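You operate a simulated robot arm through the tools that you are given. There is no shell and no other tool.

You run a simulated robot arm. Do the job below in one go: nothing can be reset, and whatever is moved stays where it is left.

TASK
Shut the rack down: beam to 100 cm and locked, rollers braked, air shut, power off.
Fine: turn the clamp knob to 0 too, and let the line gauge fall to 0.

Only the result counts: the job must be done as asked and must still hold three seconds after the hand-in. Knocking over, shifting, dropping, spilling or breaking anything else fails it.

THE ROBOT
A 7-joint arm with a two-finger parallel gripper, fixed in place. Base frame: the origin is on the floor under the middle of its stand, x ahead of it, y to its left, z up. Readings come in m, rad, newtons and seconds.
It reaches about 1.479 m from its shoulder. Its first joint turns from -2.897 to 2.897 rad. Payload 4.4 kg.
Tool frame: the origin (TCP) lies between the finger pads and is the grasp point; the fingertips stand 0.023 m ahead of it; z points along the fingers, y is the line along which they close. Largest opening 0.094 m; finger width 0.038, thickness 0.01; the body of the gripper, 0.054 by 0.096 m, starts 0.039 m behind the TCP.
Orientation is that of the tool frame in the base frame, as [roll, pitch, yaw] about the fixed x, y, z axes, in that order (R = Rz(yaw) Ry(pitch) Rx(roll)). With the fingers straight down and closing along the base's y, the tool's x points along the base's -x, its y along +y and its z along -z.

THE INTERFACE
- The arm moves only by the tool servo_tool. Its argument "commands" is one flat list of numbers, 7 for each row, row after row: the shift along the base's x, y, z in units of 20 mm (1.0 is 20 mm), then the turn, a rotation vector about the base's x, y, z in units of 5 degrees (1.0 is 5 degrees), then the finger opening in m, from 0 to 0.094. In form: [tx, ty, tz, ax, ay, az, gripper, tx, ty, tz, ax, ay, az, gripper, ...]. A call has 1 to 20 rows; each row shifts and turns the commanded pose from where the row before left it. A call with a number of a shift or a turn outside -1 to 1 is refused whole. Each row takes 0.2 s and may step no farther than 0.05 m and 0.15 rad from the row before; otherwise, or with a gripper value out of range, the whole call is refused. Where a pose cannot be reached the arm comes as near as it can. A force on the tool above 40 N (or 10 N above the force at the start of the call, whichever is more), or a blocked arm, ends the call early, and 0.2 s more pass. The fingers move at their own pace (about 0.072 m/s each) and stop on an object; they squeeze with about 32 N. The grip force told is the motor's: it shows also when the fingers shut on nothing. Time passes only in rows, and 0.2 s behind the last, so rows that do not move let the fingers close. It gives the time, the measured TCP pose, the force on the tool (base axes), the opening and the grip force at its end, in the units of the frame above (readings bear some noise), with the torque about the TCP (base axes, N m) and any sound that the robot's microphone picked up.
- Cameras (640 x 400 px; columns grow to the right, rows downward): "scene" is fixed at [0.4004, -0.5007, 1.7417]; the picture's right is [0.97, -0.23, 0.00], its down [-0.09, -0.39, -0.92] and it looks along [0.21, 0.89, -0.40] (base axes); focal length 322 px, centre (320, 200). "wrist" rides on the gripper at [0.086, 0.016, -0.074] in the tool frame; the picture's right is [-0.18, 0.98, 0.00], its down [-0.58, -0.11, -0.81] and it looks along [-0.79, -0.15, 0.59] (tool axes); focal length 243 px, centre (320, 200). There is no depth. A picture from a camera that has moved, and an enlarged one, comes with that camera's place and axes in the base frame and with its lens.
- snapshot(camera): a new picture of that camera. No time passes.
- inspect(camera, box): a new picture of the part [left, top, right, bottom] of that camera's present view, enlarged. No time passes.
- sign_off(): hands the job in; it is judged then, once.

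Places have to be worked out from the pictures, the camera data and where the tool is seen. Open the gripper and draw the arm clear of the work before you hand the job in, unless the task says otherwise.

The tools are called after "Request:" as a command line: name --argument value ..., lists and objects as JSON in quotes. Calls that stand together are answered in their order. servo_tool: Moves the arm, as the interface text tells. Its arguments: {"type":"object","properties":{"commands":{"type":"array","items":{"type":"number"}}},"required":["commands"]} The other tools are called the same way: snapshot (camera) takes a picture; inspect (camera, box) takes an enlarged picture of a part of a camera's view; sign_off () hands the job in.

At the start:

```text
clock: 0.0
eef_pos: [0.3564, 0.5444, 1.3092]
tool_rot: [3.14, 0.001, -3.139]
force: [0.2, 0.8, -0.2]
ft_torque: [-0.01, -0.01, 0.01]
finger_gap: 0.0943
grip_force: 0.0
```

scene: 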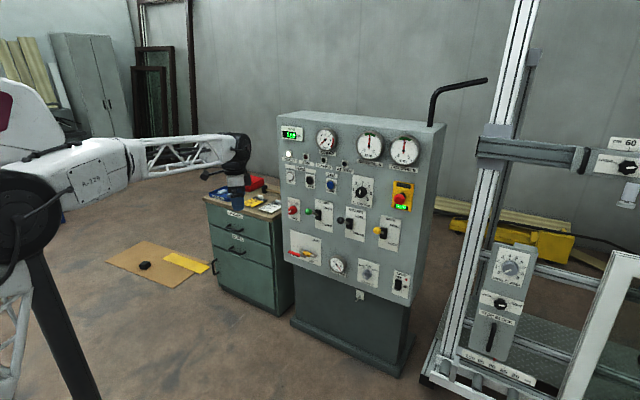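
wrist: 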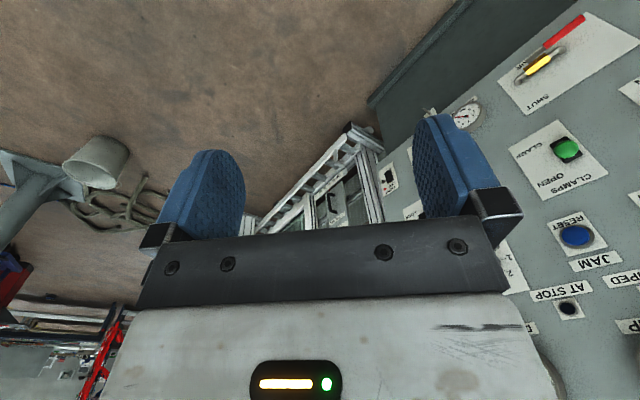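

I'll look closely at the panel and the rack before any motion.

Request:
inspect --camera "scene" --box '[270, 105, 430, 205]'

Request:
inspect --camera "scene" --box '[270, 195, 430, 305]'

Request:
inspect --camera "scene" --box '[440, 100, 640, 225]'

Request:
inspect --camera "scene" --box '[420, 230, 640, 400]'

```text
4.00 times, centred on (350, 155) of scene
camera zoom: at [0.4004, -0.5007, 1.7417], right [0.97, -0.23, 0.0], down [-0.09, -0.39, -0.92], along [0.21, 0.89, -0.4], focal length 1288 px, centre (200, 380)
```

zoom: 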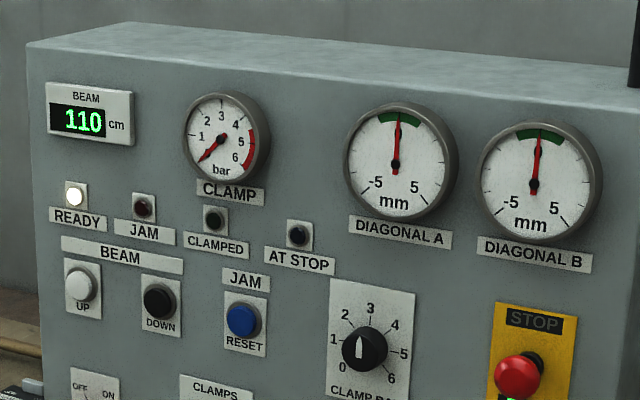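

```text
3.64 times, centred on (350, 250) of scene
camera zoom: at [0.4004, -0.5007, 1.7417], right [0.97, -0.23, 0.0], down [-0.09, -0.39, -0.92], along [0.21, 0.89, -0.4], focal length 1171 px, centre (211, 18)
```

zoom: 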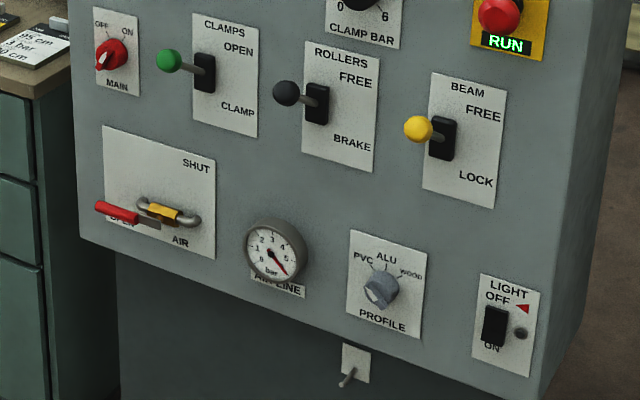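

```text
3.20 times, centred on (540, 162) of scene
camera zoom: at [0.4004, -0.5007, 1.7417], right [0.97, -0.23, 0.0], down [-0.09, -0.39, -0.92], along [0.21, 0.89, -0.4], focal length 1030 px, centre (-384, 320)
```

zoom: 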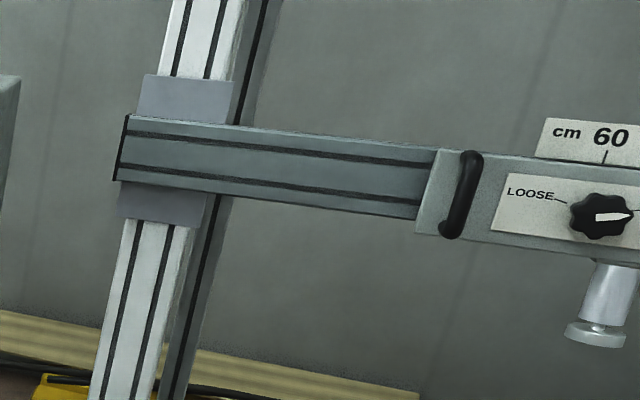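

```text
2.35 times, centred on (530, 315) of scene
camera zoom: at [0.4004, -0.5007, 1.7417], right [0.97, -0.23, 0.0], down [-0.09, -0.39, -0.92], along [0.21, 0.89, -0.4], focal length 757 px, centre (-174, -71)
```

zoom: 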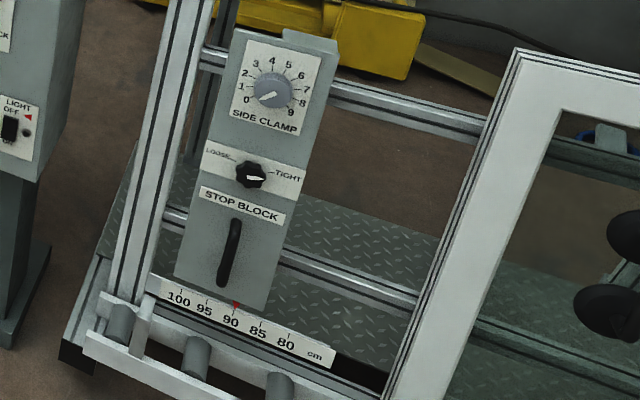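

The beam reads 110 cm, levers seem to be at OPEN / FREE / FREE, MAIN on, and air open. I look closer at every control and at the notes.

Request:
inspect --camera "scene" --box '[275, 115, 355, 165]'

Request:
inspect --camera "scene" --box '[275, 160, 355, 210]'

Request:
inspect --camera "scene" --box '[340, 165, 420, 215]'

Request:
inspect --camera "scene" --box '[280, 190, 360, 240]'

Request:
inspect --camera "scene" --box '[335, 200, 415, 250]'

Request:
inspect --camera "scene" --box '[280, 225, 360, 275]'

Request:
inspect --camera "scene" --box '[335, 255, 415, 305]'

Request:
inspect --camera "scene" --box '[200, 170, 300, 232]'

Request:
inspect --camera "scene" --box '[560, 120, 640, 220]'

```text
8.00 times, centred on (315, 140) of scene
camera zoom: at [0.4004, -0.5007, 1.7417], right [0.97, -0.23, 0.0], down [-0.09, -0.39, -0.92], along [0.21, 0.89, -0.4], focal length 2575 px, centre (360, 680)
```

zoom: 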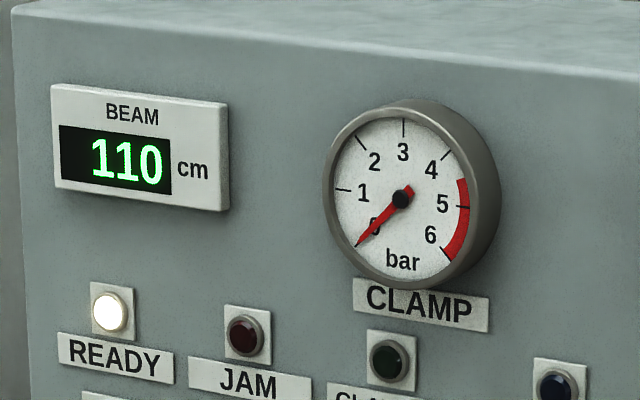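

```text
8.00 times, centred on (315, 185) of scene
camera zoom: at [0.4004, -0.5007, 1.7417], right [0.97, -0.23, 0.0], down [-0.09, -0.39, -0.92], along [0.21, 0.89, -0.4], focal length 2575 px, centre (360, 320)
```

zoom: 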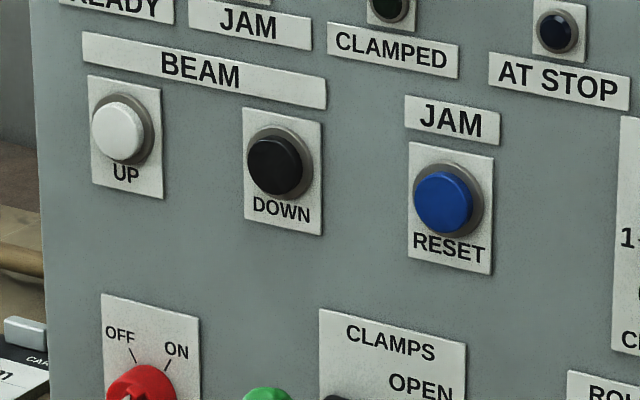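

```text
8.00 times, centred on (380, 190) of scene
camera zoom: at [0.4004, -0.5007, 1.7417], right [0.97, -0.23, 0.0], down [-0.09, -0.39, -0.92], along [0.21, 0.89, -0.4], focal length 2575 px, centre (-160, 280)
```

zoom: 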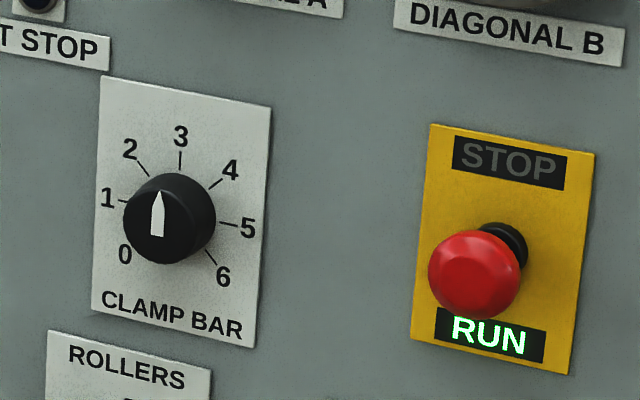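

```text
8.00 times, centred on (320, 215) of scene
camera zoom: at [0.4004, -0.5007, 1.7417], right [0.97, -0.23, 0.0], down [-0.09, -0.39, -0.92], along [0.21, 0.89, -0.4], focal length 2575 px, centre (320, 80)
```

zoom: 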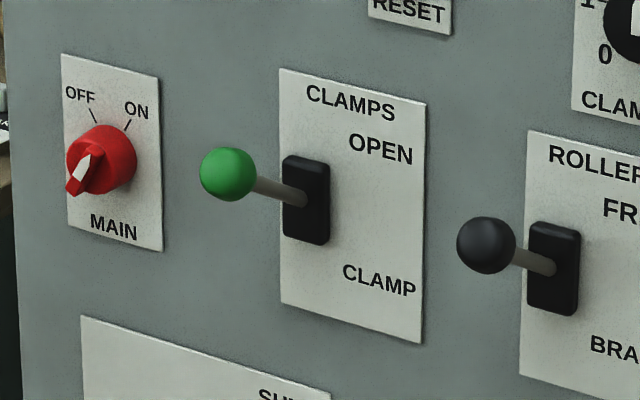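

```text
8.00 times, centred on (375, 225) of scene
camera zoom: at [0.4004, -0.5007, 1.7417], right [0.97, -0.23, 0.0], down [-0.09, -0.39, -0.92], along [0.21, 0.89, -0.4], focal length 2575 px, centre (-120, 0)
```

zoom: 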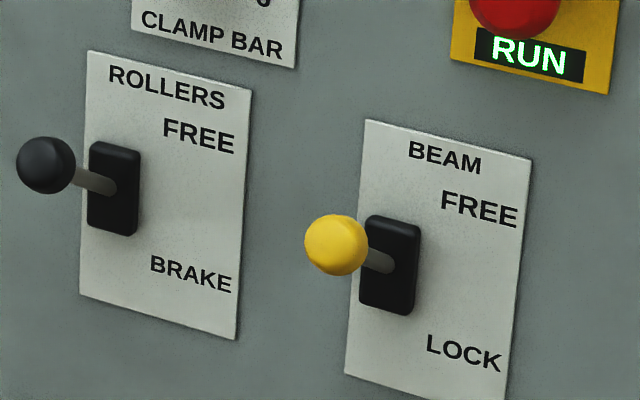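

```text
8.00 times, centred on (320, 250) of scene
camera zoom: at [0.4004, -0.5007, 1.7417], right [0.97, -0.23, 0.0], down [-0.09, -0.39, -0.92], along [0.21, 0.89, -0.4], focal length 2575 px, centre (320, -200)
```

zoom: 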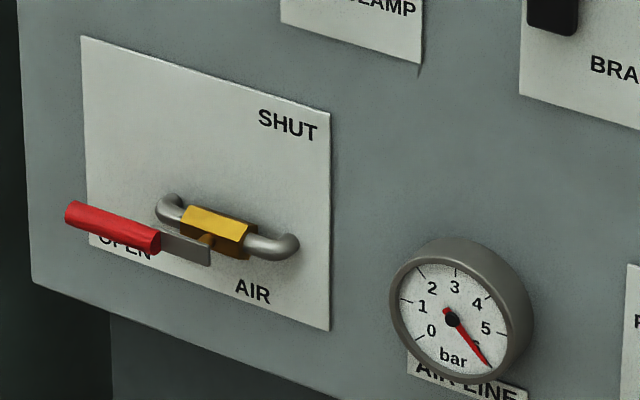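

```text
8.00 times, centred on (375, 280) of scene
camera zoom: at [0.4004, -0.5007, 1.7417], right [0.97, -0.23, 0.0], down [-0.09, -0.39, -0.92], along [0.21, 0.89, -0.4], focal length 2575 px, centre (-120, -440)
```

zoom: 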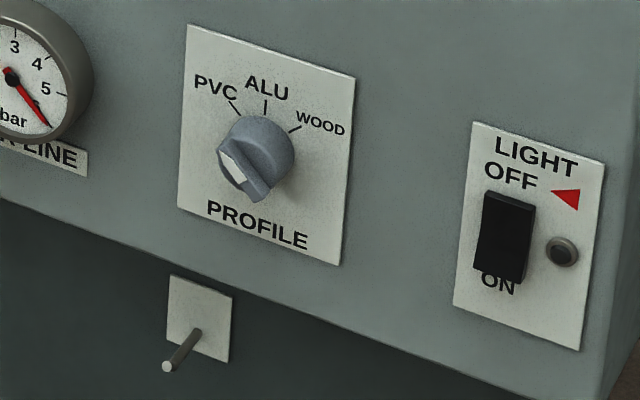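

```text
6.40 times, centred on (250, 201) of scene
camera zoom: at [0.4004, -0.5007, 1.7417], right [0.97, -0.23, 0.0], down [-0.09, -0.39, -0.92], along [0.21, 0.89, -0.4], focal length 2060 px, centre (768, 194)
```

zoom: 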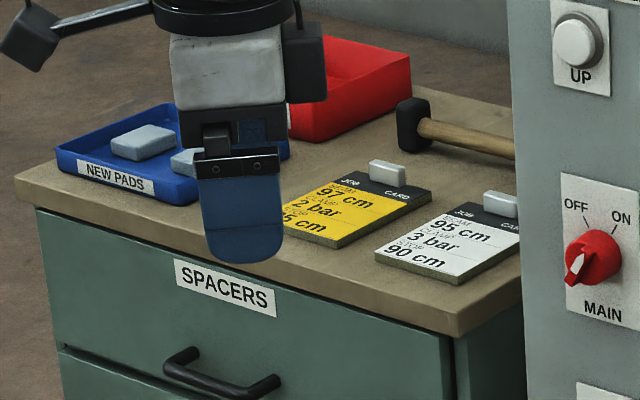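

```text
4.00 times, centred on (600, 170) of scene
camera zoom: at [0.4004, -0.5007, 1.7417], right [0.97, -0.23, 0.0], down [-0.09, -0.39, -0.92], along [0.21, 0.89, -0.4], focal length 1288 px, centre (-800, 320)
```

zoom: 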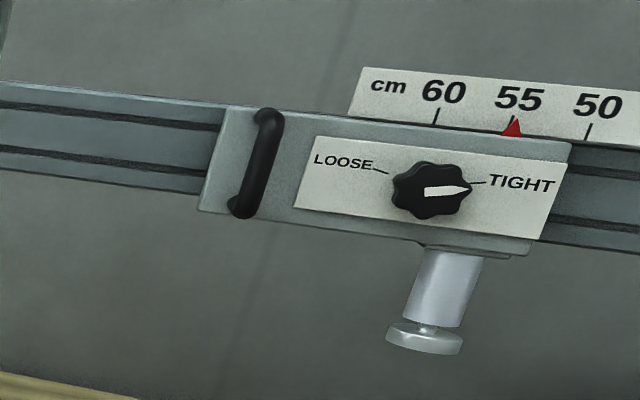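

The panel seems turned about 45° toward the robot. I'll zoom in on the wrist view for more triangulation points.

Request:
inspect --camera "wrist" --box '[360, 80, 520, 230]'

Request:
inspect --camera "wrist" --box '[480, 0, 640, 100]'

Request:
inspect --camera "wrist" --box '[490, 200, 640, 350]'

Request:
inspect --camera "scene" --box '[100, 230, 220, 305]'

Request:
inspect --camera "scene" --box '[420, 60, 640, 200]'

```text
2.67 times, centred on (440, 155) of wrist
camera zoom: at [0.2698, 0.5607, 1.3843], right [0.18, 0.98, 0.0], down [0.58, -0.11, 0.81], along [0.79, -0.15, -0.59], focal length 647 px, centre (0, 320)
```

zoom: 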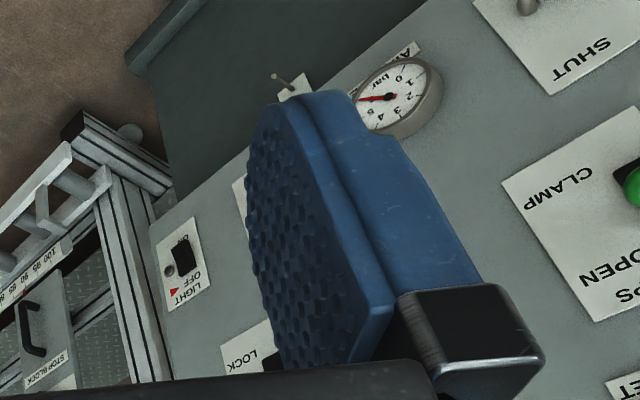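

```text
4.00 times, centred on (560, 50) of wrist
camera zoom: at [0.2698, 0.5607, 1.3843], right [0.18, 0.98, 0.0], down [0.58, -0.11, 0.81], along [0.79, -0.15, -0.59], focal length 970 px, centre (-640, 800)
```

zoom: 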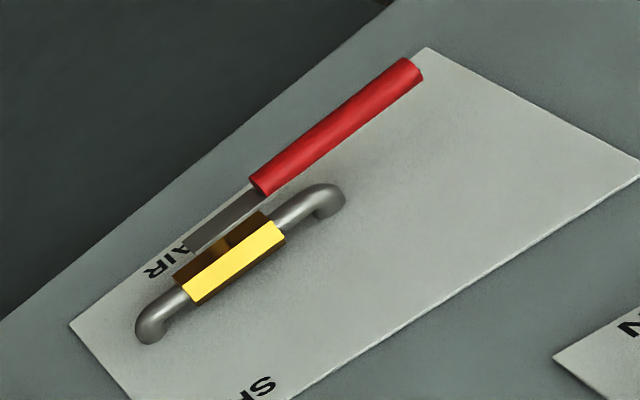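

```text
2.67 times, centred on (565, 275) of wrist
camera zoom: at [0.2698, 0.5607, 1.3843], right [0.18, 0.98, 0.0], down [0.58, -0.11, 0.81], along [0.79, -0.15, -0.59], focal length 647 px, centre (-333, 0)
```

zoom: 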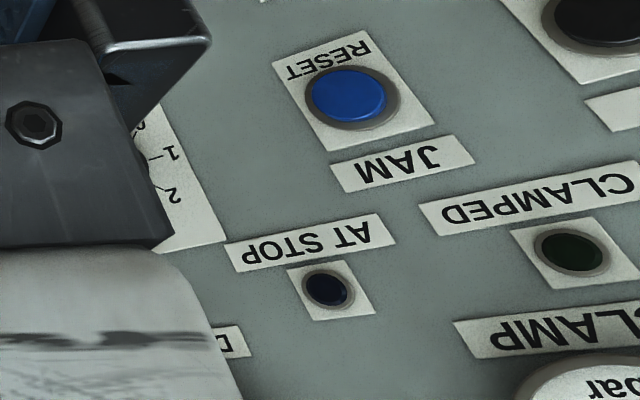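

```text
5.33 times, centred on (160, 268) of scene
camera zoom: at [0.4004, -0.5007, 1.7417], right [0.97, -0.23, 0.0], down [-0.09, -0.39, -0.92], along [0.21, 0.89, -0.4], focal length 1717 px, centre (1173, -160)
```

zoom: 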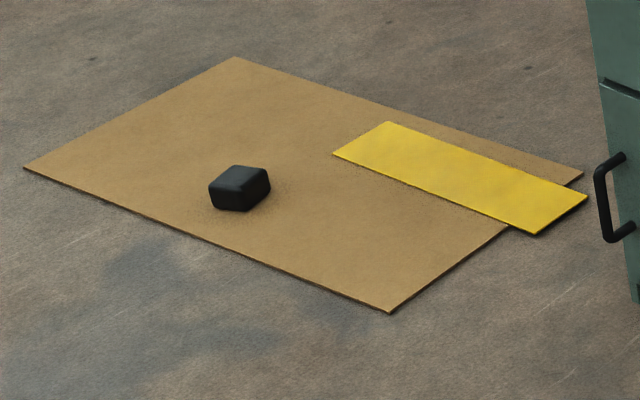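

```text
2.86 times, centred on (530, 130) of scene
camera zoom: at [0.4004, -0.5007, 1.7417], right [0.97, -0.23, 0.0], down [-0.09, -0.39, -0.92], along [0.21, 0.89, -0.4], focal length 920 px, centre (-280, 400)
```

zoom: 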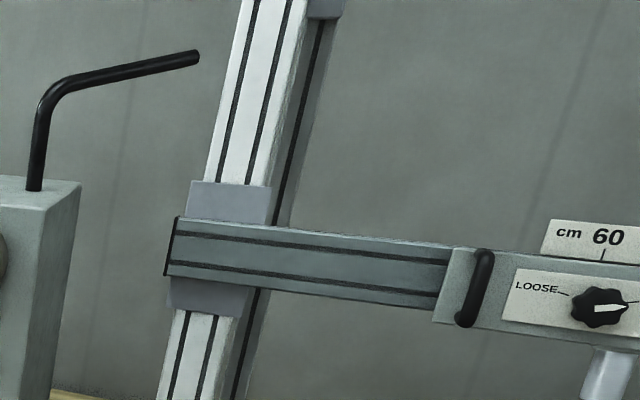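

Triangulation puts the panel face roughly on x+y≈1.825, turned about 45° to face the arm, with the RESET button near (0.81, 1.00, 1.14). I'll bring the tool in front of the panel and level the fingers first, staying about 30 cm off it.

Request:
servo_tool --commands '[0.6, 0.5, -0.2, 0, -1, 0, 0.05, 0.6, 0.5, -0.2, 0, -1, 0, 0.05, 0.6, 0.5, -0.2, 0, -1, 0, 0.05, 0.6, 0.5, -0.2, 0, -1, 0, 0.05, 0.6, 0.5, -0.2, 0, -1, 0, 0.05, 0.6, 0.5, -0.2, 0, -1, 0, 0.05, 0.6, 0.5, -0.2, 0, -1, 0, 0.05, 0.6, 0.5, -0.2, 0, -1, 0, 0.05, 0.6, 0.5, -0.2, 0, -1, 0, 0.05, 0.6, 0.5, -0.2, 0, -1, 0, 0.05, 0.6, 0.5, -0.2, 0, -1, 0, 0.05, 0.6, 0.5, -0.2, 0, -1, 0, 0.05, 0.6, 0.5, -0.2, 0, -1, 0, 0.05, 0.6, 0.5, -0.2, 0, -1, 0, 0.05, 0.6, 0.5, -0.2, 0, -1, 0, 0.05, 0.6, 0.5, -0.2, 0, -1, 0, 0.05, 0.6, 0.5, -0.2, 0, -1, 0, 0.05, 0.6, 0.5, -0.2, 0, -1, 0, 0.05]'

```text
clock: 3.8
eef_pos: [0.5737, 0.7252, 1.2394]
tool_rot: [0.214, 1.568, 0.213]
force: [-0.5, 2.0, 0.3]
ft_torque: [0.01, 0.04, -0.03]
finger_gap: 0.0495
grip_force: 0.1
```

The tool is level and pointing along +x. Now I yaw it 45° to face the panel squarely.

Request:
servo_tool --commands '[0, 0, -0.3, 0, 0, 1, 0.05, 0, 0, -0.3, 0, 0, 1, 0.05, 0, 0, -0.3, 0, 0, 1, 0.05, 0, 0, -0.3, 0, 0, 1, 0.05, 0, 0, -0.3, 0, 0, 1, 0.05, 0, 0, -0.3, 0, 0, 1, 0.05, 0, 0, -0.3, 0, 0, 1, 0.05, 0, 0, -0.3, 0, 0, 1, 0.05, 0, 0, -0.3, 0, 0, 1, 0.05]'

Request:
snapshot --camera "wrist"

Request:
snapshot --camera "scene"

```text
clock: 5.8
eef_pos: [0.5724, 0.7244, 1.1834]
tool_rot: [-0.359, 1.57, 0.426]
force: [0.3, 0.6, 0.2]
ft_torque: [0.01, 0.0, 0.0]
finger_gap: 0.05
grip_force: 0.1
```

```text
taken
camera wrist: at [0.5079, 0.6837, 1.0973], right [-0.7, 0.69, 0.18], down [-0.49, -0.65, 0.58], along [0.52, 0.31, 0.79], focal length 243 px, centre (320, 200)
```

wrist: 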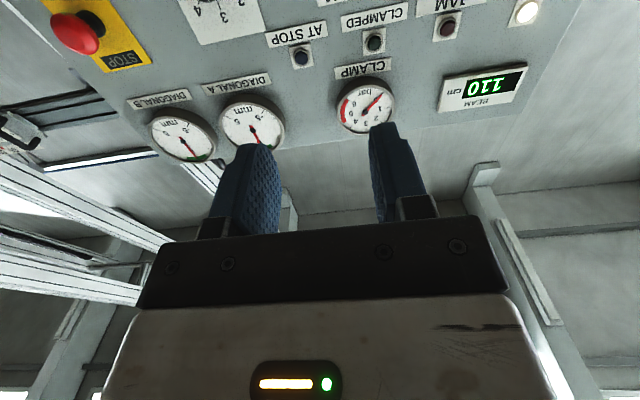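

```text
taken
```

scene: 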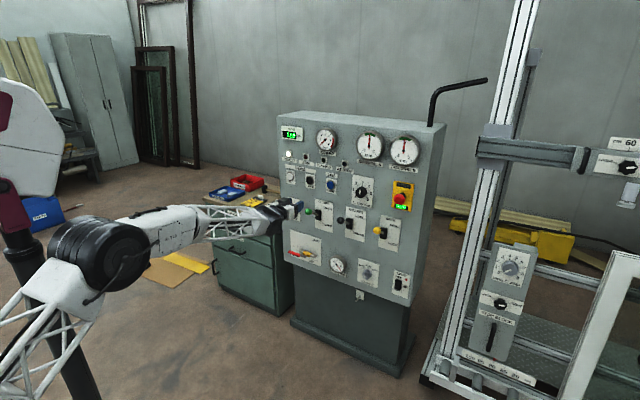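

The tool now faces the panel squarely and the display reads 110. I estimate the DOWN button at about (0.715, 1.075, 1.153), so I close the fingers and move to a standoff in front of it.

Request:
servo_tool --commands '[0.08, 0.94, -0.125, 0, 0, 0, 0, 0.08, 0.94, -0.125, 0, 0, 0, 0, 0.08, 0.94, -0.125, 0, 0, 0, 0, 0.08, 0.94, -0.125, 0, 0, 0, 0, 0.08, 0.94, -0.125, 0, 0, 0, 0, 0.08, 0.94, -0.125, 0, 0, 0, 0, 0.08, 0.94, -0.125, 0, 0, 0, 0, 0.08, 0.94, -0.125, 0, 0, 0, 0, 0.08, 0.94, -0.125, 0, 0, 0, 0, 0.08, 0.94, -0.125, 0, 0, 0, 0, 0.08, 0.94, -0.125, 0, 0, 0, 0, 0.08, 0.94, -0.125, 0, 0, 0, 0]'

Request:
snapshot --camera "wrist"

Request:
inspect --camera "scene" --box '[240, 120, 400, 220]'

```text
clock: 8.4
eef_pos: [0.593, 0.9503, 1.1547]
tool_rot: [-2.626, 1.57, -1.839]
force: [-0.3, 0.0, 0.5]
ft_torque: [0.0, 0.04, 0.0]
finger_gap: 0.0
grip_force: 31.8
```

```text
taken
camera wrist: at [0.528, 0.9099, 1.0679], right [-0.69, 0.69, 0.18], down [-0.49, -0.65, 0.58], along [0.52, 0.31, 0.79], focal length 243 px, centre (320, 200)
```

wrist: 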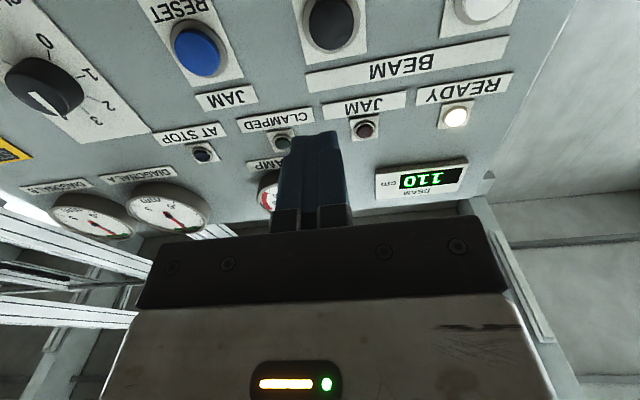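

```text
4.00 times, centred on (320, 170) of scene
camera zoom: at [0.4004, -0.5007, 1.7417], right [0.97, -0.23, 0.0], down [-0.09, -0.39, -0.92], along [0.21, 0.89, -0.4], focal length 1288 px, centre (320, 320)
```

zoom: 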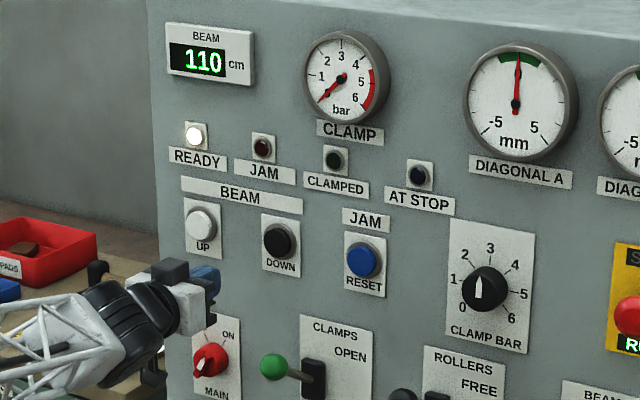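

The wrist view puts DOWN near s=-0.26, z=1.15, about 15 cm ahead of the tip. I advance 12 cm with a small correction and then check the alignment.

Request:
servo_tool --commands '[0.5, 0.56, -0.03, 0, 0, 0, 0, 0.5, 0.56, -0.03, 0, 0, 0, 0, 0.5, 0.56, -0.03, 0, 0, 0, 0, 0.5, 0.56, -0.03, 0, 0, 0, 0, 0.5, 0.56, -0.03, 0, 0, 0, 0, 0.5, 0.56, -0.03, 0, 0, 0, 0, 0.5, 0.56, -0.03, 0, 0, 0, 0, 0.5, 0.56, -0.03, 0, 0, 0, 0]'

Request:
snapshot --camera "wrist"

Request:
inspect --camera "scene" --box '[260, 140, 360, 210]'

```text
clock: 10.2
eef_pos: [0.6712, 1.0397, 1.1484]
tool_rot: [1.208, 1.571, 1.995]
force: [0.1, -0.5, 0.5]
ft_torque: [-0.01, -0.02, 0.02]
finger_gap: 0.0
grip_force: 32.3
```

```text
taken
camera wrist: at [0.6068, 0.9996, 1.0616], right [-0.69, 0.69, 0.18], down [-0.49, -0.65, 0.58], along [0.52, 0.31, 0.79], focal length 243 px, centre (320, 200)
```

wrist: 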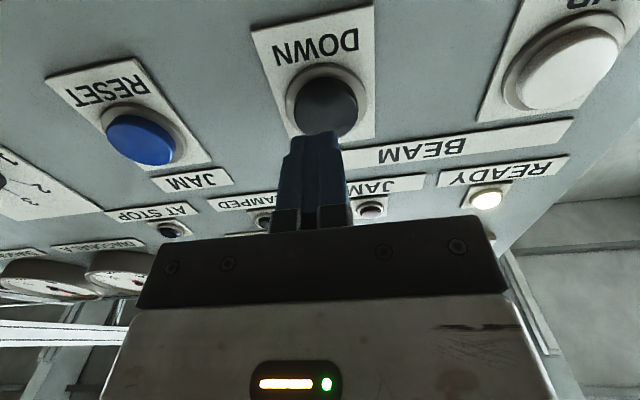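

```text
5.71 times, centred on (310, 175) of scene
camera zoom: at [0.4004, -0.5007, 1.7417], right [0.97, -0.23, 0.0], down [-0.09, -0.39, -0.92], along [0.21, 0.89, -0.4], focal length 1840 px, centre (377, 343)
```

zoom: 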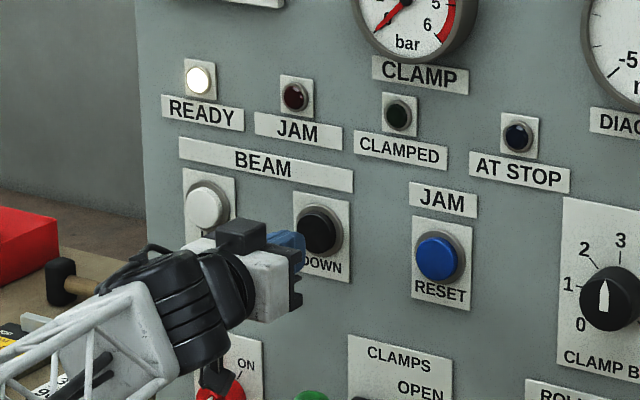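

The tip lines up with DOWN, with about 3–4 cm to go. I advance slowly in small steps until contact shows in the force reading.

Request:
servo_tool --commands '[0.25, 0.25, 0, 0, 0, 0, 0, 0.25, 0.25, 0, 0, 0, 0, 0, 0.25, 0.25, 0, 0, 0, 0, 0, 0.25, 0.25, 0, 0, 0, 0, 0]'

Request:
snapshot --camera "wrist"

Request:
inspect --camera "scene" --box '[260, 110, 360, 210]'

```text
clock: 11.2
eef_pos: [0.6916, 1.0599, 1.1501]
tool_rot: [1.391, 1.57, 2.177]
force: [0.6, 0.6, -0.6]
ft_torque: [0.01, 0.02, 0.0]
finger_gap: 0.0001
grip_force: 31.5
```

```text
taken
camera wrist: at [0.6277, 1.0183, 1.0624], right [-0.7, 0.7, 0.18], down [-0.49, -0.65, 0.58], along [0.52, 0.31, 0.79], focal length 243 px, centre (320, 200)
```

wrist: 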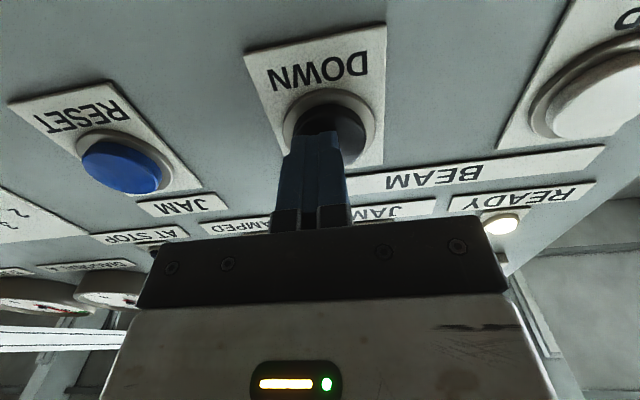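

```text
4.00 times, centred on (310, 160) of scene
camera zoom: at [0.4004, -0.5007, 1.7417], right [0.97, -0.23, 0.0], down [-0.09, -0.39, -0.92], along [0.21, 0.89, -0.4], focal length 1288 px, centre (360, 360)
```

zoom: 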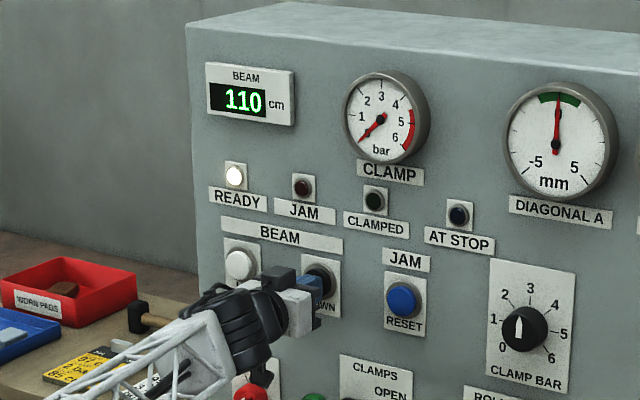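

No contact yet and the button centre sits about 5 mm toward the panel's left. I nudge over and keep advancing in 3.5 mm steps.

Request:
servo_tool --commands '[0.0, 0.25, 0, 0, 0, 0, 0, 0.05, 0.2, 0, 0, 0, 0, 0, 0.125, 0.125, 0, 0, 0, 0, 0]'

Request:
inspect --camera "scene" --box '[260, 110, 360, 210]'

```text
clock: 12.0
eef_pos: [0.695, 1.0701, 1.1493]
tool_rot: [-2.239, 1.571, -1.453]
force: [-10.6, -19.5, 0.9]
ft_torque: [0.03, 0.01, -0.17]
finger_gap: 0.0
grip_force: 32.0
heard: click
```

```text
4.00 times, centred on (310, 160) of scene
camera zoom: at [0.4004, -0.5007, 1.7417], right [0.97, -0.23, 0.0], down [-0.09, -0.39, -0.92], along [0.21, 0.89, -0.4], focal length 1288 px, centre (360, 360)
```

zoom: 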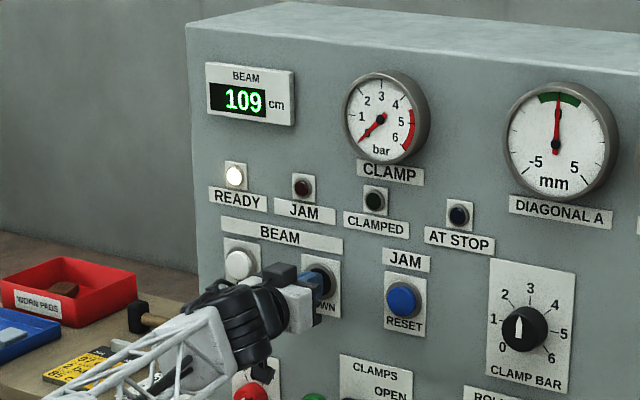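

A click was heard and the display now reads 109. I hold still for one short row to see whether it steps or runs while held.

Request:
servo_tool --commands '[0, 0, 0, 0, 0, 0, 0]'

Request:
inspect --camera "scene" --box '[260, 110, 360, 210]'

```text
clock: 12.4
eef_pos: [0.6949, 1.0702, 1.1484]
tool_rot: [0.413, 1.569, 1.198]
force: [-9.4, -19.9, 1.0]
ft_torque: [0.07, -0.05, -0.19]
finger_gap: 0.0
grip_force: 31.8
```

```text
4.00 times, centred on (310, 160) of scene
camera zoom: at [0.4004, -0.5007, 1.7417], right [0.97, -0.23, 0.0], down [-0.09, -0.39, -0.92], along [0.21, 0.89, -0.4], focal length 1288 px, centre (360, 360)
```

zoom: 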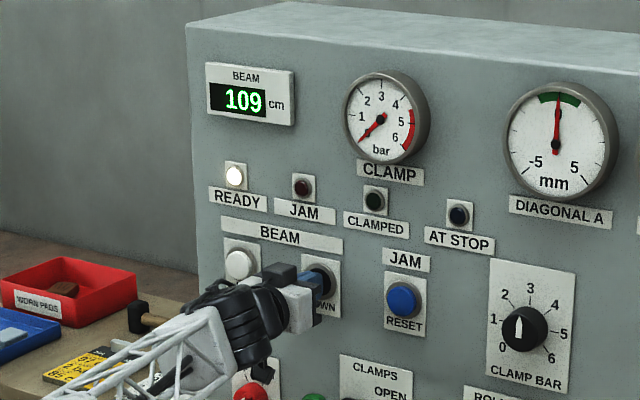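

Still 109 after 0.4 s. I hold for about 0.8 s more to tell a slow run from one step per press.

Request:
servo_tool --commands '[0, 0, 0, 0, 0, 0, 0, 0, 0, 0, 0, 0, 0, 0, 0, 0, 0, 0, 0, 0, 0]'

Request:
inspect --camera "scene" --box '[260, 110, 360, 210]'

Request:
inspect --camera "scene" --box '[440, 100, 640, 225]'

```text
clock: 13.2
eef_pos: [0.6944, 1.0718, 1.1495]
tool_rot: [-2.881, 1.57, -2.096]
force: [-10.6, -17.9, 1.4]
ft_torque: [0.02, -0.01, -0.1]
finger_gap: 0.0002
grip_force: 32.0
```

```text
4.00 times, centred on (310, 160) of scene
camera zoom: at [0.4004, -0.5007, 1.7417], right [0.97, -0.23, 0.0], down [-0.09, -0.39, -0.92], along [0.21, 0.89, -0.4], focal length 1288 px, centre (360, 360)
```

zoom: 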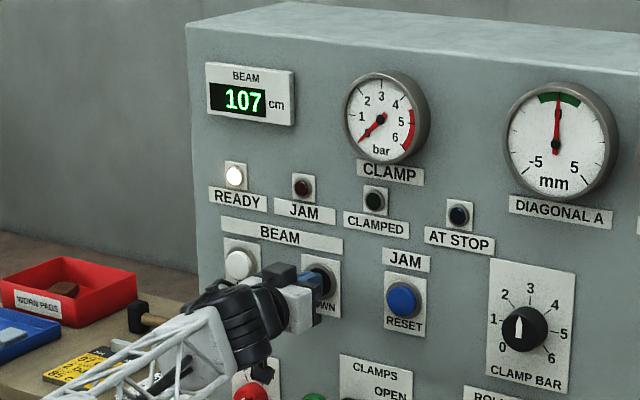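

```text
3.20 times, centred on (540, 162) of scene
camera zoom: at [0.4004, -0.5007, 1.7417], right [0.97, -0.23, 0.0], down [-0.09, -0.39, -0.92], along [0.21, 0.89, -0.4], focal length 1030 px, centre (-384, 320)
```

zoom: 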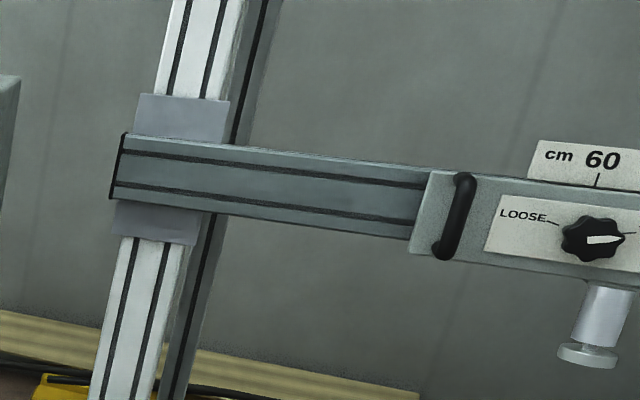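

It runs at about 2 cm/s while held (107 now), and the beam is moving freely. I hold for another 2.2 s and read again.

Request:
servo_tool --commands '[0, 0, 0, 0, 0, 0, 0, 0, 0, 0, 0, 0, 0, 0, 0, 0, 0, 0, 0, 0, 0, 0, 0, 0, 0, 0, 0, 0, 0, 0, 0, 0, 0, 0, 0, 0, 0, 0, 0, 0, 0, 0, 0, 0, 0, 0, 0, 0, 0, 0, 0, 0, 0, 0, 0, 0, 0, 0, 0, 0, 0, 0, 0, 0, 0, 0, 0, 0, 0, 0]'

Request:
inspect --camera "scene" --box '[260, 110, 360, 210]'

Request:
snapshot --camera "scene"

```text
clock: 15.4
eef_pos: [0.6956, 1.0719, 1.1485]
tool_rot: [0.253, 1.57, 1.036]
force: [-13.5, -14.6, 2.4]
ft_torque: [0.01, -0.06, -0.02]
finger_gap: 0.0
grip_force: 31.5
```

```text
4.00 times, centred on (310, 160) of scene
camera zoom: at [0.4004, -0.5007, 1.7417], right [0.97, -0.23, 0.0], down [-0.09, -0.39, -0.92], along [0.21, 0.89, -0.4], focal length 1288 px, centre (360, 360)
```

zoom: 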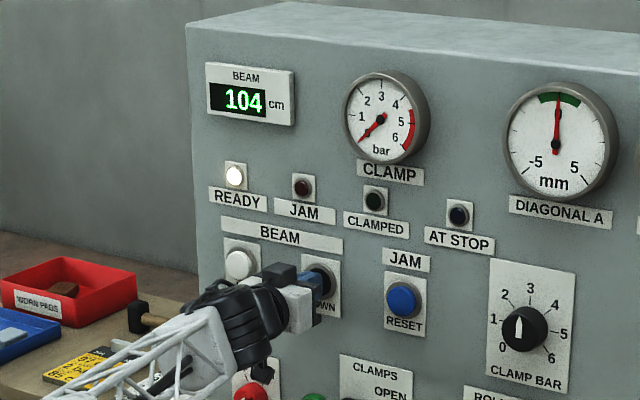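

```text
taken
```

scene: 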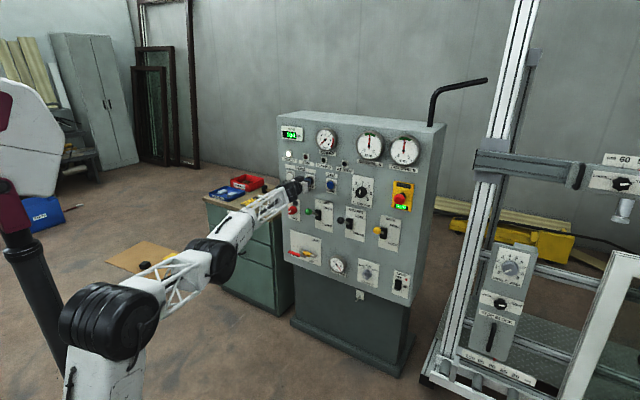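

It runs at about 1.5 cm/s and reads 104. I hold 1.6 s more, which should bring it to around 101–102.

Request:
servo_tool --commands '[0, 0, 0, 0, 0, 0, 0, 0, 0, 0, 0, 0, 0, 0, 0, 0, 0, 0, 0, 0, 0, 0, 0, 0, 0, 0, 0, 0, 0, 0, 0, 0, 0, 0, 0, 0, 0, 0, 0, 0, 0, 0, 0, 0, 0, 0, 0, 0, 0]'

Request:
inspect --camera "scene" --box '[260, 110, 360, 210]'

```text
clock: 17.0
eef_pos: [0.6945, 1.0705, 1.1496]
tool_rot: [-0.028, 1.57, 0.757]
force: [-15.0, -13.1, 1.9]
ft_torque: [0.03, -0.04, 0.01]
finger_gap: 0.0
grip_force: 31.5
```

```text
4.00 times, centred on (310, 160) of scene
camera zoom: at [0.4004, -0.5007, 1.7417], right [0.97, -0.23, 0.0], down [-0.09, -0.39, -0.92], along [0.21, 0.89, -0.4], focal length 1288 px, centre (360, 360)
```

zoom: 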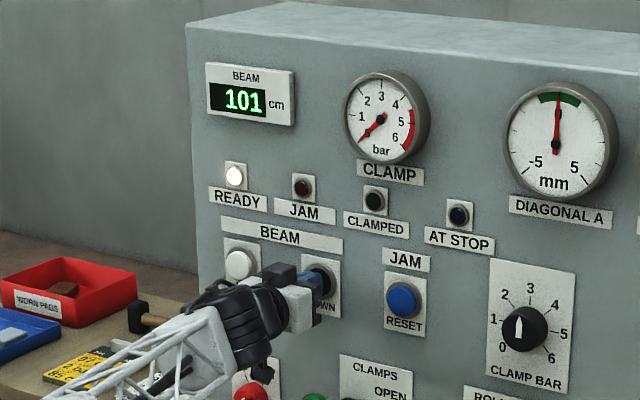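

Reading 101 now. I release by backing off 1 cm right away, then read the display before fine-tuning with short taps.

Request:
servo_tool --commands '[-0.4, -0.4, 0, 0, 0, 0, 0]'

Request:
inspect --camera "scene" --box '[260, 110, 360, 210]'

Request:
inspect --camera "scene" --box '[460, 100, 540, 230]'

```text
clock: 17.4
eef_pos: [0.6874, 1.0631, 1.148]
tool_rot: [-1.571, 1.57, -0.785]
force: [0.2, -0.8, -0.2]
ft_torque: [0.0, -0.04, -0.02]
finger_gap: 0.0
grip_force: 32.7
```

```text
4.00 times, centred on (310, 160) of scene
camera zoom: at [0.4004, -0.5007, 1.7417], right [0.97, -0.23, 0.0], down [-0.09, -0.39, -0.92], along [0.21, 0.89, -0.4], focal length 1288 px, centre (360, 360)
```

zoom: 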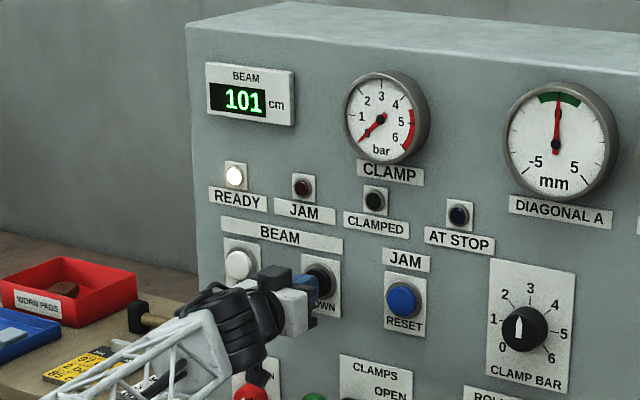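

```text
3.08 times, centred on (500, 165) of scene
camera zoom: at [0.4004, -0.5007, 1.7417], right [0.97, -0.23, 0.0], down [-0.09, -0.39, -0.92], along [0.21, 0.89, -0.4], focal length 990 px, centre (-234, 308)
```

zoom: 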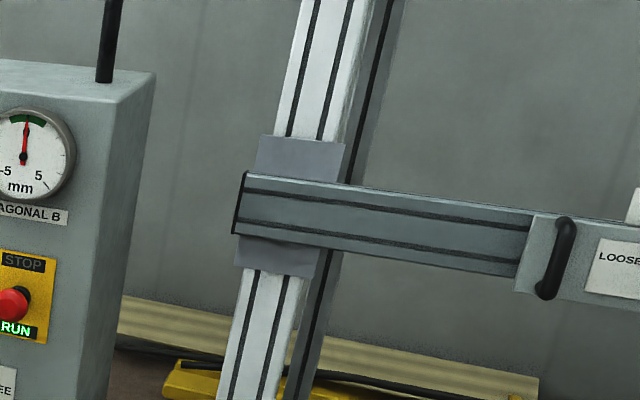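

Display holds at 101 with the button released. I give one short tap (in and straight out).

Request:
servo_tool --commands '[0.4, 0.4, 0, 0, 0, 0, 0, -0.4, -0.4, 0, 0, 0, 0, 0]'

Request:
inspect --camera "scene" --box '[260, 110, 360, 210]'

Request:
inspect --camera "scene" --box '[460, 100, 540, 230]'

```text
clock: 18.0
eef_pos: [0.6886, 1.0618, 1.1483]
tool_rot: [1.802, 1.571, 2.588]
force: [-0.5, -0.5, -0.2]
ft_torque: [-0.03, -0.02, -0.02]
finger_gap: 0.0001
grip_force: 32.2
heard: click
```

```text
4.00 times, centred on (310, 160) of scene
camera zoom: at [0.4004, -0.5007, 1.7417], right [0.97, -0.23, 0.0], down [-0.09, -0.39, -0.92], along [0.21, 0.89, -0.4], focal length 1288 px, centre (360, 360)
```

zoom: 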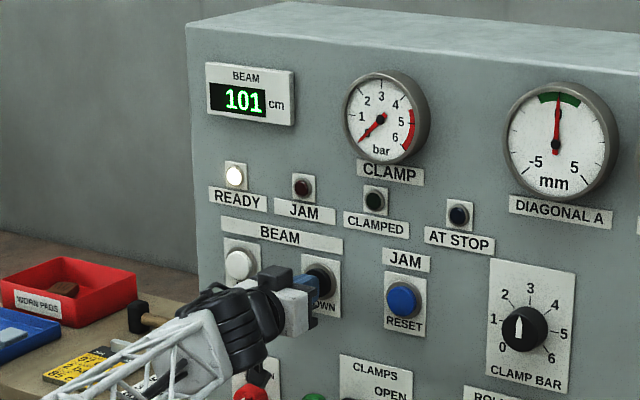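

```text
3.08 times, centred on (500, 165) of scene
camera zoom: at [0.4004, -0.5007, 1.7417], right [0.97, -0.23, 0.0], down [-0.09, -0.39, -0.92], along [0.21, 0.89, -0.4], focal length 990 px, centre (-234, 308)
```

zoom: 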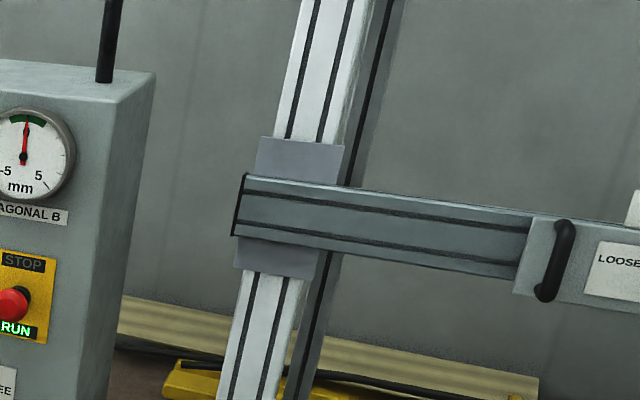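

The beam slid a few mm and the display still says 101. Another short tap.

Request:
servo_tool --commands '[0.4, 0.4, 0, 0, 0, 0, 0, -0.4, -0.4, 0, 0, 0, 0, 0]'

Request:
inspect --camera "scene" --box '[260, 110, 360, 210]'

Request:
inspect --camera "scene" --box '[460, 100, 540, 230]'

```text
clock: 18.6
eef_pos: [0.6854, 1.0626, 1.1485]
tool_rot: [1.548, 1.57, 2.334]
force: [-0.6, -0.3, 0.6]
ft_torque: [0.03, -0.02, 0.02]
finger_gap: 0.0
grip_force: 31.6
heard: click
```

```text
4.00 times, centred on (310, 160) of scene
camera zoom: at [0.4004, -0.5007, 1.7417], right [0.97, -0.23, 0.0], down [-0.09, -0.39, -0.92], along [0.21, 0.89, -0.4], focal length 1288 px, centre (360, 360)
```

zoom: 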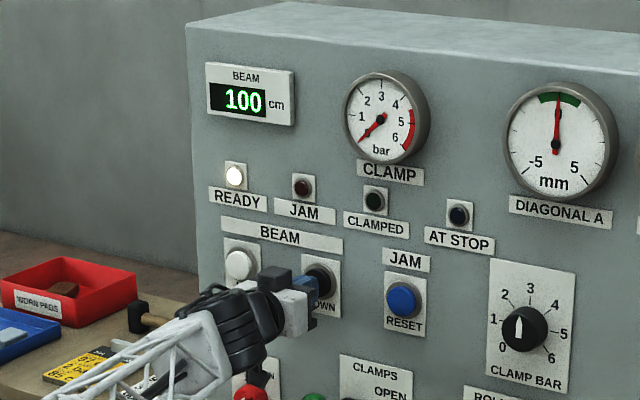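

```text
3.08 times, centred on (500, 165) of scene
camera zoom: at [0.4004, -0.5007, 1.7417], right [0.97, -0.23, 0.0], down [-0.09, -0.39, -0.92], along [0.21, 0.89, -0.4], focal length 990 px, centre (-234, 308)
```

zoom: 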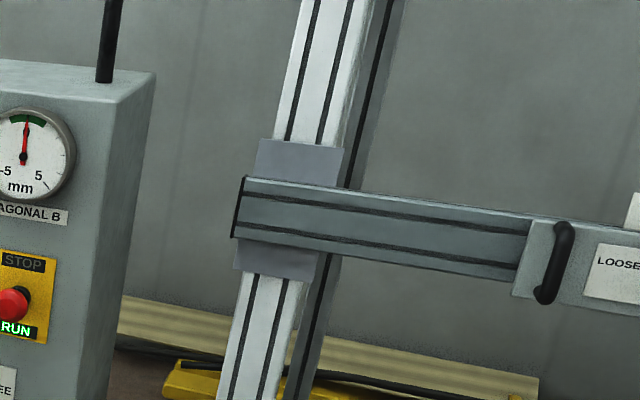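

It has just dropped to 100, so the true value is likely about 100.2–100.5. One more short tap (~0.3 cm) should centre it on 100.

Request:
servo_tool --commands '[0.4, 0.4, 0, 0, 0, 0, 0, -0.4, -0.4, 0, 0, 0, 0, 0, -0.5, -0.5, 0, 0, 0, 0, 0, -0.5, -0.5, 0, 0, 0, 0, 0]'

Request:
inspect --camera "scene" --box '[260, 110, 360, 210]'

Request:
inspect --camera "scene" --box '[460, 100, 540, 230]'

```text
clock: 19.6
eef_pos: [0.6676, 1.0409, 1.1487]
tool_rot: [-1.617, 1.57, -0.834]
force: [-0.8, -0.3, -0.1]
ft_torque: [0.01, 0.02, -0.01]
finger_gap: 0.0002
grip_force: 31.9
heard: click
```

```text
4.00 times, centred on (310, 160) of scene
camera zoom: at [0.4004, -0.5007, 1.7417], right [0.97, -0.23, 0.0], down [-0.09, -0.39, -0.92], along [0.21, 0.89, -0.4], focal length 1288 px, centre (360, 360)
```

zoom: 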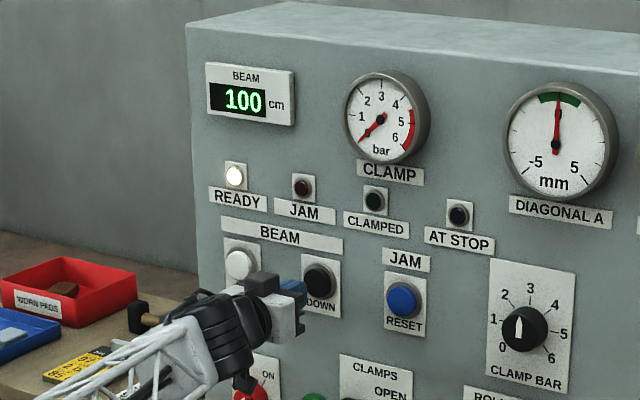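

```text
3.08 times, centred on (500, 165) of scene
camera zoom: at [0.4004, -0.5007, 1.7417], right [0.97, -0.23, 0.0], down [-0.09, -0.39, -0.92], along [0.21, 0.89, -0.4], focal length 990 px, centre (-234, 308)
```

zoom: 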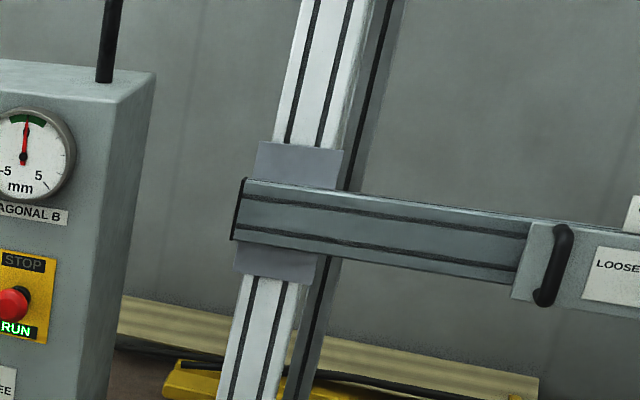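

The beam sits at 100. Next is the yellow BEAM lever, whose ball I estimate at about s=+0.17, z≈1.014, standing 11 cm off the panel. I back off and slide along the panel toward it, keeping outside the lever balls.

Request:
servo_tool --commands '[-0.85, -0.85, 0, 0, 0, 0, 0, -0.85, -0.85, 0, 0, 0, 0, 0, -0.85, -0.85, 0, 0, 0, 0, 0, -0.85, -0.85, 0, 0, 0, 0, 0, -0.85, -0.85, 0, 0, 0, 0, 0, 1, -1, -0.2, 0, 0, 0, 0, 1, -1, -0.2, 0, 0, 0, 0, 1, -1, -0.2, 0, 0, 0, 0, 1, -1, -0.2, 0, 0, 0, 0, 1, -1, -0.2, 0, 0, 0, 0, 1, -1, -0.2, 0, 0, 0, 0, 1, -1, -0.2, 0, 0, 0, 0, 1, -1, -0.2, 0, 0, 0, 0, 1, -1, -0.2, 0, 0, 0, 0, 1, -1, -0.2, 0, 0, 0, 0, 1, -1, -0.2, 0, 0, 0, 0, 1, -1, -0.2, 0, 0, 0, 0, 1, -1, -0.2, 0, 0, 0, 0, 1, -1, -0.2, 0, 0, 0, 0, 1, -1, -0.2, 0, 0, 0, 0]'

Request:
snapshot --camera "wrist"

Request:
snapshot --camera "scene"

Request:
inspect --camera "scene" --box '[300, 150, 440, 270]'

```text
clock: 23.8
eef_pos: [0.8029, 0.7358, 1.0917]
tool_rot: [-3.011, 1.49, -2.303]
force: [0.4, -0.2, -0.4]
ft_torque: [-0.01, 0.01, 0.01]
finger_gap: 0.0
grip_force: 32.4
out of reach, approached as far as the arm can: row 14, 15, 16, 17, 18
```

```text
taken
camera wrist: at [0.7312, 0.6949, 1.0116], right [-0.63, 0.76, 0.17], down [-0.51, -0.57, 0.65], along [0.59, 0.32, 0.74], focal length 243 px, centre (320, 200)
```

wrist: 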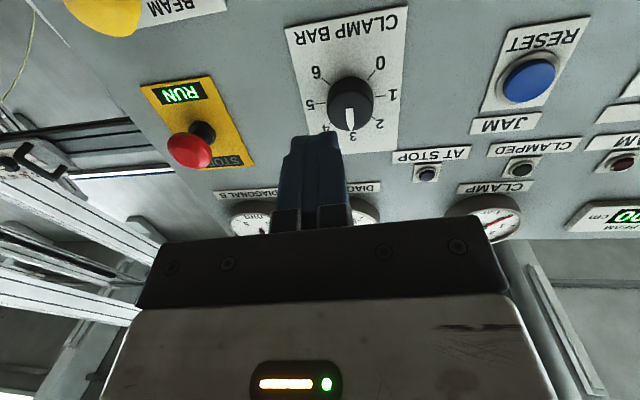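

```text
taken
```

scene: 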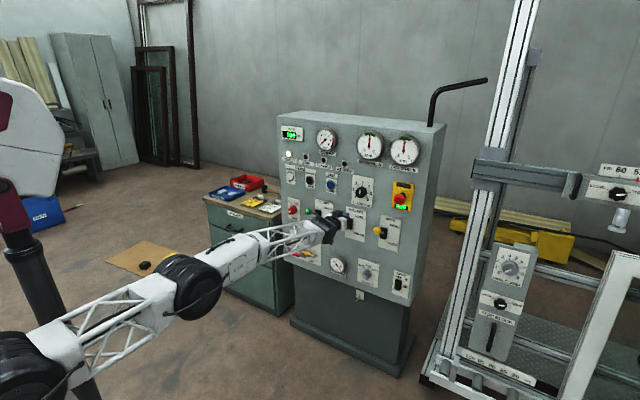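

```text
3.33 times, centred on (370, 210) of scene
camera zoom: at [0.4004, -0.5007, 1.7417], right [0.97, -0.23, 0.0], down [-0.09, -0.39, -0.92], along [0.21, 0.89, -0.4], focal length 1073 px, centre (153, 167)
```

zoom: 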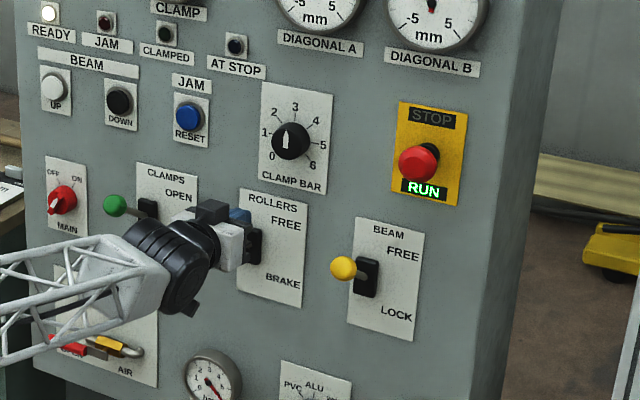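

Some rows were out of reach and the tool drifted a few degrees off square (pointing azimuth ~40°, 5° down), short of the target. I try restoring the orientation in place to see whether that pose is reachable.

Request:
servo_tool --commands '[0, 0, 0, 0.33, -0.38, 0.45, 0, 0, 0, 0, 0.33, -0.38, 0.45, 0]'

Request:
snapshot --camera "wrist"

```text
clock: 24.4
eef_pos: [0.8031, 0.7362, 1.0918]
tool_rot: [-3.01, 1.488, -2.305]
force: [-0.7, 0.9, -0.4]
ft_torque: [0.03, -0.01, 0.03]
finger_gap: 0.0
grip_force: 32.0
out of reach, approached as far as the arm can: row 1, 2
```

```text
taken
camera wrist: at [0.7315, 0.6947, 1.0117], right [-0.63, 0.76, 0.17], down [-0.51, -0.57, 0.65], along [0.59, 0.32, 0.74], focal length 243 px, centre (320, 200)
```

wrist: 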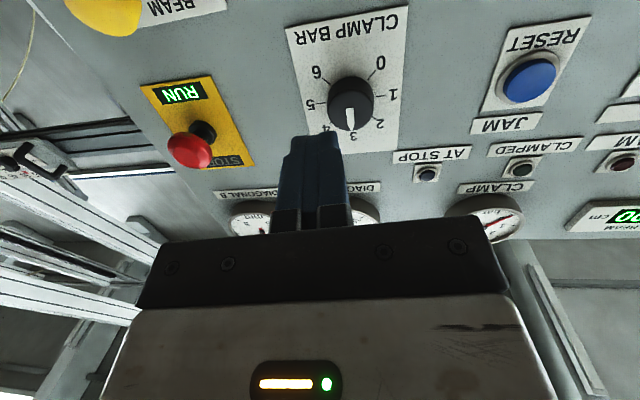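

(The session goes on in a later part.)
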